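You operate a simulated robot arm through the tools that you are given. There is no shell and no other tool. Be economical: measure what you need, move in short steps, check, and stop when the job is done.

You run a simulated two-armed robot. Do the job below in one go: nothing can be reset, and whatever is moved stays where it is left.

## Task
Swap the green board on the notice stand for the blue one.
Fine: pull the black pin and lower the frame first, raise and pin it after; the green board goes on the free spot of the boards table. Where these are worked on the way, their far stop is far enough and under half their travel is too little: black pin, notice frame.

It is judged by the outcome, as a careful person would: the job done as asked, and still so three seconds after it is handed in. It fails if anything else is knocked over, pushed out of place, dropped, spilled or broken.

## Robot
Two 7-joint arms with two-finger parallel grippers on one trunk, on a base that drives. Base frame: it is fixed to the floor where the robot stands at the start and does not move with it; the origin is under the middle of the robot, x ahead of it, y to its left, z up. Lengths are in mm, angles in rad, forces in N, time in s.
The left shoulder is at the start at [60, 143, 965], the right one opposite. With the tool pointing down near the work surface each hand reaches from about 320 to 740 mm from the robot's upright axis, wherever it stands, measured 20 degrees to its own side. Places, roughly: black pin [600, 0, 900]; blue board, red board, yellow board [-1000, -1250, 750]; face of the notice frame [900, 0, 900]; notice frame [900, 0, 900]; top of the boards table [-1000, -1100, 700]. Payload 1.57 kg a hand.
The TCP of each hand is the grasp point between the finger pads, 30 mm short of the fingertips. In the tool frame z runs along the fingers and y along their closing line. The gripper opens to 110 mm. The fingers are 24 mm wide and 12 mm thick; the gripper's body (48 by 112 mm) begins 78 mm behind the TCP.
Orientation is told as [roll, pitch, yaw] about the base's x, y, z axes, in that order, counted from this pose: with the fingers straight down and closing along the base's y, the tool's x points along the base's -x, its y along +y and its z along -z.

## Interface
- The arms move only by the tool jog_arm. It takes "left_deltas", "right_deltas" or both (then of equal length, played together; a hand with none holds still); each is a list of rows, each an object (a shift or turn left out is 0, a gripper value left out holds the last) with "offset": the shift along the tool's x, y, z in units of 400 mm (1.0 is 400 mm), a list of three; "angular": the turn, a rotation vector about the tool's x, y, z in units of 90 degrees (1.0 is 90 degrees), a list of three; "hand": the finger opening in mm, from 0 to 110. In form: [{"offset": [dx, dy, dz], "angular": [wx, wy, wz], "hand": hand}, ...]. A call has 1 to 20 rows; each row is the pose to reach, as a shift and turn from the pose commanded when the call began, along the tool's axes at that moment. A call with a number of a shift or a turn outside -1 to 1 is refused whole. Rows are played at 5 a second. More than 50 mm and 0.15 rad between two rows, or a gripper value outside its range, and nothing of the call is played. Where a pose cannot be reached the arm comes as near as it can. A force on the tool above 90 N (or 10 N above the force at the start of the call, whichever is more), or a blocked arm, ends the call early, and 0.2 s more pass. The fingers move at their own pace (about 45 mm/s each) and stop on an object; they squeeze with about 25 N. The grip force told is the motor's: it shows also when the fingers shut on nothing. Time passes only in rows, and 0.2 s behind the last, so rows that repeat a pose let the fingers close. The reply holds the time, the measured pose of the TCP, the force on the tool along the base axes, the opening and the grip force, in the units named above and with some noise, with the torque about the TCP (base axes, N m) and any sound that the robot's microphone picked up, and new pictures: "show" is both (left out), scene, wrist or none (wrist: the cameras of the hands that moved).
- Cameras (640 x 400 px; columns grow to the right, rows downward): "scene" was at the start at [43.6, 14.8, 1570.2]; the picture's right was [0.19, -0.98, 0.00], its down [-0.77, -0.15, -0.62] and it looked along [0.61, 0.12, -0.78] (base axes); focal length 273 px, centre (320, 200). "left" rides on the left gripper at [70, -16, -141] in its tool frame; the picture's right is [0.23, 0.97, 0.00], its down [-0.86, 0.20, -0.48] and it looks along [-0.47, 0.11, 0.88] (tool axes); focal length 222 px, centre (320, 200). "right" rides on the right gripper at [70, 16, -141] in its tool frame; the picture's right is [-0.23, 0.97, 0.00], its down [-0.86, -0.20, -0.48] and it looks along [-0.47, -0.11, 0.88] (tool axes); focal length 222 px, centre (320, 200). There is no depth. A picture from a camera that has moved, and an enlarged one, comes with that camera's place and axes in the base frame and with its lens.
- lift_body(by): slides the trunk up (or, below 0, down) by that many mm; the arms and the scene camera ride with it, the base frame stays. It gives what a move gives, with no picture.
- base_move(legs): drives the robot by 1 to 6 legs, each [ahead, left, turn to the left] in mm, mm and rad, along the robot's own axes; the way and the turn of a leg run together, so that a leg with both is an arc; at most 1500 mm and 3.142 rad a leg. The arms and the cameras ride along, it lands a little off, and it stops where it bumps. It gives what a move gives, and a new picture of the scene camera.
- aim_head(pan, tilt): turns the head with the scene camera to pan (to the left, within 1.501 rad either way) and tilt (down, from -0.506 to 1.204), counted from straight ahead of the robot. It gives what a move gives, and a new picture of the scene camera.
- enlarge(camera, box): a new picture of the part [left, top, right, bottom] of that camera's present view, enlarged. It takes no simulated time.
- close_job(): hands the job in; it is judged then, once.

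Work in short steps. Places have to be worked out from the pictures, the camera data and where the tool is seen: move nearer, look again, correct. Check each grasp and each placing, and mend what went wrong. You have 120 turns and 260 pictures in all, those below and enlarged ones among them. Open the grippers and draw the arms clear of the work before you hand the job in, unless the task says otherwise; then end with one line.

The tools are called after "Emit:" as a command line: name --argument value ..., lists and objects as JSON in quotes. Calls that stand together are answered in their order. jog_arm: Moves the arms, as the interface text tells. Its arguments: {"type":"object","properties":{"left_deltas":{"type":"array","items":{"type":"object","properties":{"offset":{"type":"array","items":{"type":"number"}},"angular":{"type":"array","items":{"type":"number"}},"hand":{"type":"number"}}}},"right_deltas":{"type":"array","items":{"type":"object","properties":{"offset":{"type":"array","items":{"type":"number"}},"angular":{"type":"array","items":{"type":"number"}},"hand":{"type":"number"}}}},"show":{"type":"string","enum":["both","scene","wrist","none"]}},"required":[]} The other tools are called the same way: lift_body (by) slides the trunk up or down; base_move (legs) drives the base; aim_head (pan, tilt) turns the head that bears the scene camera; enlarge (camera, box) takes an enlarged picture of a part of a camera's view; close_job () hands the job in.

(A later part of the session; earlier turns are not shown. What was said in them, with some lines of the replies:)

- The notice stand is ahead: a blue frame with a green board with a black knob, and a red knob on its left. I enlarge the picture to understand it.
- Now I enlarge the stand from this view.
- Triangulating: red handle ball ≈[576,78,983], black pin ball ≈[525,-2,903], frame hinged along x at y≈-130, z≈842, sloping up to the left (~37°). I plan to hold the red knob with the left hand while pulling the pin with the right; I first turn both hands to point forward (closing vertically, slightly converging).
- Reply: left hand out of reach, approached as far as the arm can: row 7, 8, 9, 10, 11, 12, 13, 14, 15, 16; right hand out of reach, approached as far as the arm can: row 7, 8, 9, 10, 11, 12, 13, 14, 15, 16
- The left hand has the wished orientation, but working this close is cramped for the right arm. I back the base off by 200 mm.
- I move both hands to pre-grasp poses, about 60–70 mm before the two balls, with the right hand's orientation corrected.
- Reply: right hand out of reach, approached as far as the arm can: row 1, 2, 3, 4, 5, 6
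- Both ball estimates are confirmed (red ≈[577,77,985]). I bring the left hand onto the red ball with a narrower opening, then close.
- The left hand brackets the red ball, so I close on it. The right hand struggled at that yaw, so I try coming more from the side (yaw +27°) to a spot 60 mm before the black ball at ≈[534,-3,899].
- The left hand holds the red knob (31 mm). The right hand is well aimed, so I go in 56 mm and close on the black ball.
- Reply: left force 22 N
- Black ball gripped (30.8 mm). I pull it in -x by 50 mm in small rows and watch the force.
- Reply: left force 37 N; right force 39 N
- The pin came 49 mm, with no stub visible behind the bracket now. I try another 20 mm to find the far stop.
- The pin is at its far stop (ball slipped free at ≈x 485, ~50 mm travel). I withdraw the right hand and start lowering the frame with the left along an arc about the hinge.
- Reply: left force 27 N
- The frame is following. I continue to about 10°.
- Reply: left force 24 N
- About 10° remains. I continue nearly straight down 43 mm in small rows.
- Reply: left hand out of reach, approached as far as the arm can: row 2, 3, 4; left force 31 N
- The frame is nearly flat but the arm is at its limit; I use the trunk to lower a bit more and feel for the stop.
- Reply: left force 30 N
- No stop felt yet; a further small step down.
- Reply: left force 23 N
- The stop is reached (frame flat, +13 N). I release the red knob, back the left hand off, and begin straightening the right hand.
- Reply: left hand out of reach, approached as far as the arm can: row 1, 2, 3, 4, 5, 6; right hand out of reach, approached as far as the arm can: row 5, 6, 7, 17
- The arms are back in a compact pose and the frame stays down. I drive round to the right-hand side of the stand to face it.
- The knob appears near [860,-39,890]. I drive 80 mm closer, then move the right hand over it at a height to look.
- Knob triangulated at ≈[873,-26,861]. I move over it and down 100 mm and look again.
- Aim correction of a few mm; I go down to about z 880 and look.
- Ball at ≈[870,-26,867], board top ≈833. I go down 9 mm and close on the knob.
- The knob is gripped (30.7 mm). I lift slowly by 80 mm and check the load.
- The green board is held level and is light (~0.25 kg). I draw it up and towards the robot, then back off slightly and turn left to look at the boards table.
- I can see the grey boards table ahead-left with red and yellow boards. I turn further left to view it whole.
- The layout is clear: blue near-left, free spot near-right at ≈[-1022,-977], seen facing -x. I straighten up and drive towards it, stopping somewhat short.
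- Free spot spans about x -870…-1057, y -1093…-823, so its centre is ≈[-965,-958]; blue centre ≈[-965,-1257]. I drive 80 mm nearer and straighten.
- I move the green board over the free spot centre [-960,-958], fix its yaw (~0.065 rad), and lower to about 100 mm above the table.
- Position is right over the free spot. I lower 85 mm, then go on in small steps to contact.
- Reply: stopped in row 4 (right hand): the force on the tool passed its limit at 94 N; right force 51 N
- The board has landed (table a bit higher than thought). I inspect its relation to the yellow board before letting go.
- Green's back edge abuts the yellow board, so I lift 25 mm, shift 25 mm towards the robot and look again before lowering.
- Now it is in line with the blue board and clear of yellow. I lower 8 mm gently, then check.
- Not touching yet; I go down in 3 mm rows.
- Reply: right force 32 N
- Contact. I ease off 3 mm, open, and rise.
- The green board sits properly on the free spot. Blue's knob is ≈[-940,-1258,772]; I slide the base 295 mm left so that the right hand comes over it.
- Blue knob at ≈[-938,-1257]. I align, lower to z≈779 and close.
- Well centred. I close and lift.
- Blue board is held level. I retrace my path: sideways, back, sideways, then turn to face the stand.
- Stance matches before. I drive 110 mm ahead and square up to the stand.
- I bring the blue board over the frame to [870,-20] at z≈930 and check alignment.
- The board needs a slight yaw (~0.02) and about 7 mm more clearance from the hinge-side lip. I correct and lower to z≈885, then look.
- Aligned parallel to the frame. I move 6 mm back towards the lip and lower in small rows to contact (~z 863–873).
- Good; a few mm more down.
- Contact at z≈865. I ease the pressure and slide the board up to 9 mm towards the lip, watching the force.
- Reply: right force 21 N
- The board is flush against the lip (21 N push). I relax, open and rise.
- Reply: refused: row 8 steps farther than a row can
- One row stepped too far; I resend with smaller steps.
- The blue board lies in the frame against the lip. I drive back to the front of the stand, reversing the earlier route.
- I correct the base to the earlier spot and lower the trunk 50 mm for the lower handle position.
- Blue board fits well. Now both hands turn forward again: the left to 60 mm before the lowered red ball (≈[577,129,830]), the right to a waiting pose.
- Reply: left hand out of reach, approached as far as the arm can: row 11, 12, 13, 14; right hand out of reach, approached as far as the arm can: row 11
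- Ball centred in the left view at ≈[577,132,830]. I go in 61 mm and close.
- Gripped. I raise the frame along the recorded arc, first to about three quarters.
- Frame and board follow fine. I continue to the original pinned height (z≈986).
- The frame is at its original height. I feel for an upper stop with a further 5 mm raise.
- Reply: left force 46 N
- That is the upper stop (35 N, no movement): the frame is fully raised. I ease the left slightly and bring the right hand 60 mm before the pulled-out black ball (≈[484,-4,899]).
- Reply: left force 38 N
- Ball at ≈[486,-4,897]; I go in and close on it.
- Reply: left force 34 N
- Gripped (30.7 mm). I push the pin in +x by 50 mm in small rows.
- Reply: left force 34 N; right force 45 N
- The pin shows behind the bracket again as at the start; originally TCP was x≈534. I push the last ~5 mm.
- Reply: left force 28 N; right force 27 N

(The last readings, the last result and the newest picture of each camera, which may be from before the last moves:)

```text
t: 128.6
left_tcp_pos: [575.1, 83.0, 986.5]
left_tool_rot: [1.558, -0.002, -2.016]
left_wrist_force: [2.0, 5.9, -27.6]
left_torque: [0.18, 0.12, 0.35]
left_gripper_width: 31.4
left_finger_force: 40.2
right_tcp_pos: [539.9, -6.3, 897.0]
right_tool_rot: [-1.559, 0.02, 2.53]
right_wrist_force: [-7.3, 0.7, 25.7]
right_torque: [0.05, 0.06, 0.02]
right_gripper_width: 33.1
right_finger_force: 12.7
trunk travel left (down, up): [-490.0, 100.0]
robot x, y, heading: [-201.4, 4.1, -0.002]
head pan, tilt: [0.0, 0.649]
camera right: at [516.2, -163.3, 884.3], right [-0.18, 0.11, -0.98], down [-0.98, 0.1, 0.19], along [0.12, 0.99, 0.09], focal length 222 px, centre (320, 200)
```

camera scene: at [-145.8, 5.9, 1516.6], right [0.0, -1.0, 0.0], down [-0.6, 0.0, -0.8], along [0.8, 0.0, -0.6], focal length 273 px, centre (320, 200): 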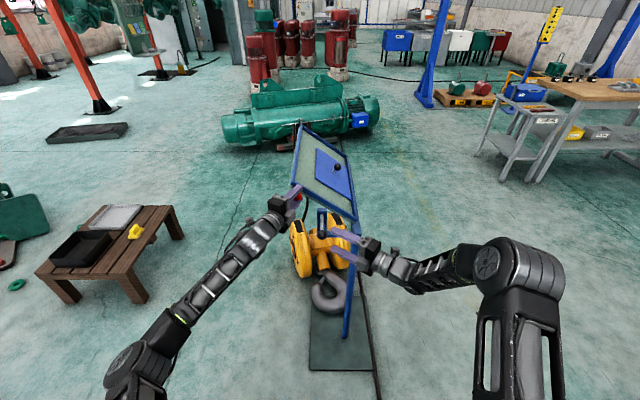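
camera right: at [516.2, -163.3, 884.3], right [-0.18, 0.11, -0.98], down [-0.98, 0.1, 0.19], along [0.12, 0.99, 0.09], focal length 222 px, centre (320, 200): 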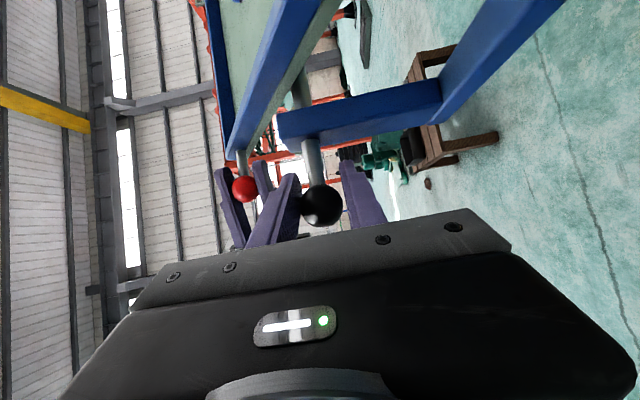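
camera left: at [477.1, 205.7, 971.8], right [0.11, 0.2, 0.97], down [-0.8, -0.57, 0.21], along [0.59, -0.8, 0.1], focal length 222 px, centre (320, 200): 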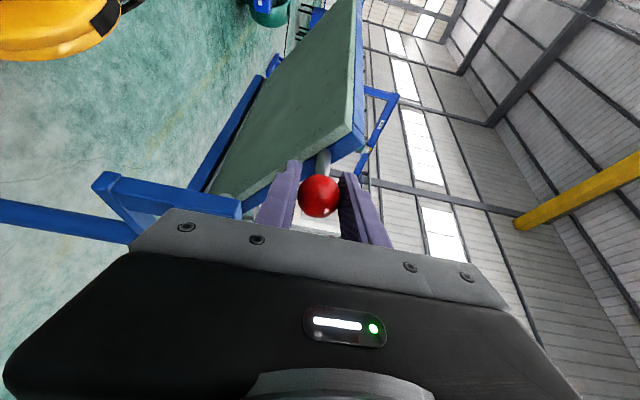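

The pin is at its inner stop (the fingers slid past the ball). I release it and withdraw the right hand, then test that the pin carries the frame by easing the left down slightly.

Emit:
jog_arm --right_deltas '[{"hand": 70}, {"hand": 70}, {"hand": 70}, {"hand": 70, "offset": [0, 0, -0.1]}, {"hand": 70, "offset": [0, 0, -0.2]}, {"hand": 70, "offset": [0, 0, -0.3]}, {"hand": 70, "offset": [0, 0, -0.4]}]' --show "scene"

Emit:
jog_arm --left_deltas '[{"offset": [0.002, -0.008, -0.001]}, {"offset": [0.004, -0.016, -0.002]}, {"offset": [0.006, -0.025, -0.003]}]' --show "none"

```text
t: 130.2
left_tcp_pos: [575.4, 81.3, 986.2]
left_tool_rot: [1.558, -0.001, -2.016]
left_wrist_force: [-17.6, 10.9, -27.0]
left_torque: [0.16, 0.17, 0.98]
left_gripper_width: 31.0
left_finger_force: 39.8
right_tcp_pos: [448.9, -135.2, 900.5]
right_tool_rot: [-1.554, 0.018, 2.529]
right_wrist_force: [-0.5, -1.1, -0.9]
right_torque: [0.01, 0.01, 0.02]
right_gripper_width: 70.1
right_finger_force: 0.0
trunk travel left (down, up): [-490.0, 100.0]
robot x, y, heading: [-201.7, -0.7, -0.001]
head pan, tilt: [0.0, 0.649]
camera scene: at [-145.5, 5.4, 1516.6], right [0.0, -1.0, 0.0], down [-0.61, 0.0, -0.8], along [0.8, 0.0, -0.61], focal length 273 px, centre (320, 200)
```

scene: 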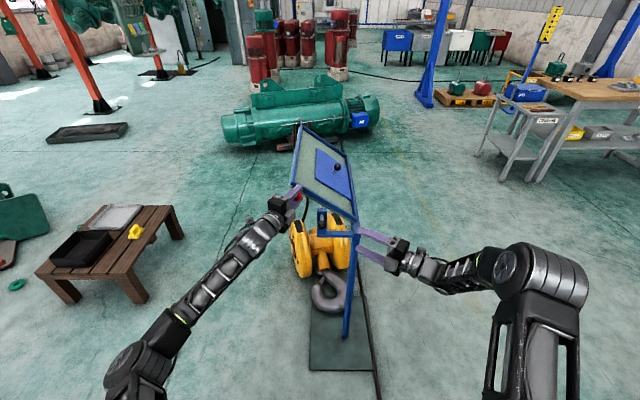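

```text
t: 130.9
left_tcp_pos: [575.8, 82.9, 984.7]
left_tool_rot: [1.575, 0.001, -2.021]
left_wrist_force: [11.4, 6.3, 14.3]
left_torque: [-0.55, -0.17, -0.09]
left_gripper_width: 31.3
left_finger_force: 39.9
right_tcp_pos: [448.1, -136.4, 901.4]
right_tool_rot: [-1.553, 0.018, 2.526]
right_wrist_force: [-0.3, -0.4, -0.6]
right_torque: [-0.03, -0.03, -0.01]
right_gripper_width: 70.2
right_finger_force: 0.0
trunk travel left (down, up): [-490.0, 100.0]
robot x, y, heading: [-199.9, 3.2, -0.007]
head pan, tilt: [0.0, 0.649]
```

Pushing down now meets resistance with almost no motion: the pin holds. I release the red knob and withdraw both hands.

Emit:
jog_arm --left_deltas '[{"offset": [-0.003, 0.016, 0]}, {"offset": [-0.003, 0.016, 0], "hand": 70}, {"offset": [-0.003, 0.016, 0], "hand": 70}, {"offset": [-0.003, 0.016, 0], "hand": 70}, {"offset": [0, 0.016, -0.1], "hand": 70}, {"offset": [0, 0.016, -0.2], "hand": 70}, {"offset": [0, 0.016, -0.3], "hand": 70}, {"offset": [0, 0.016, -0.4], "hand": 70}]' --right_deltas '[{"offset": [0, 0, 0]}, {"offset": [0, 0, 0]}, {"offset": [0, 0, 0]}, {"offset": [0, 0, 0]}, {"offset": [0, 0, -0.03]}, {"offset": [0, 0, -0.06]}, {"offset": [0, 0, -0.09]}, {"offset": [0, 0, -0.12]}]' --show "none"

Emit:
base_move --legs '[[-150, 0, 0]]'

Emit:
enlarge --camera "scene" --box '[250, 110, 400, 260]'

```text
t: 132.8
left_tcp_pos: [428.2, 151.3, 986.2]
left_tool_rot: [1.566, -0.002, -2.02]
left_wrist_force: [-0.8, -0.6, 0.1]
left_torque: [-0.01, -0.04, 0.02]
left_gripper_width: 70.2
left_finger_force: 0.0
right_tcp_pos: [420.4, -177.3, 899.7]
right_tool_rot: [-1.556, 0.021, 2.528]
right_wrist_force: [0.0, -0.8, 0.4]
right_torque: [-0.02, 0.01, 0.0]
right_gripper_width: 70.0
right_finger_force: 0.0
trunk travel left (down, up): [-490.0, 100.0]
robot x, y, heading: [-205.6, 1.1, 0.003]
head pan, tilt: [0.0, 0.649]
```

```text
t: 134.1
left_tcp_pos: [274.4, 155.0, 986.8]
left_tool_rot: [1.566, 0.001, -2.016]
left_wrist_force: [0.3, -0.4, -1.3]
left_torque: [0.03, 0.03, -0.01]
left_gripper_width: 69.9
left_finger_force: 0.0
right_tcp_pos: [267.8, -174.7, 899.0]
right_tool_rot: [-1.555, 0.021, 2.531]
right_wrist_force: [-0.3, -0.2, 0.7]
right_torque: [-0.04, 0.03, -0.03]
right_gripper_width: 70.1
right_finger_force: 0.1
trunk travel left (down, up): [-490.0, 100.0]
robot x, y, heading: [-355.6, 3.6, 0.002]
head pan, tilt: [0.0, 0.649]
camera scene: at [-300.7, 3.3, 1516.8], right [0.0, -1.0, 0.0], down [-0.6, 0.0, -0.8], along [0.8, 0.0, -0.6], focal length 273 px, centre (320, 200)
```

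scene: 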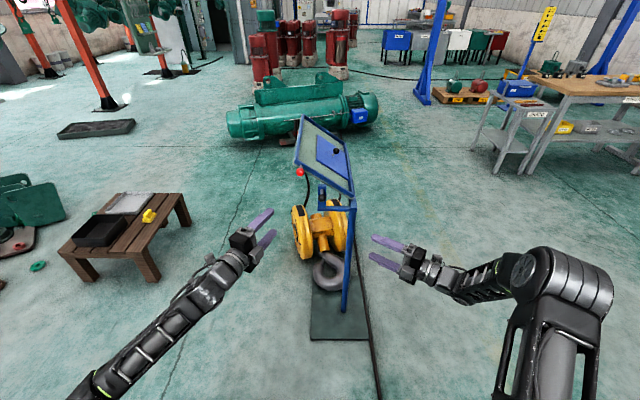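

```text
2.67 times, centred on (325, 185) of scene
camera zoom: at [-300.7, 3.3, 1516.8], right [0.0, -1.0, 0.0], down [-0.6, 0.0, -0.8], along [0.8, 0.0, -0.6], focal length 728 px, centre (307, 240)
```

zoom: 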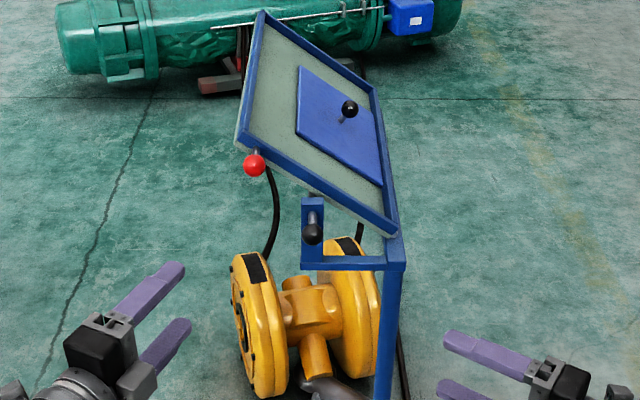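

The frame is raised and pinned with the blue board in it. The green board is on the free spot of the table, and both hands are open and clear, so I hand the job in.

Emit:
close_job

```text
The job is handed in.
```

I swapped the boards: the blue one is in the notice frame, which is raised and pinned again, and the green one is on the free spot of the boards table. While I was placing the green board it landed hard once and touched the yellow board's edge. I lifted it and set it down again clear, and the yellow board had not moved.
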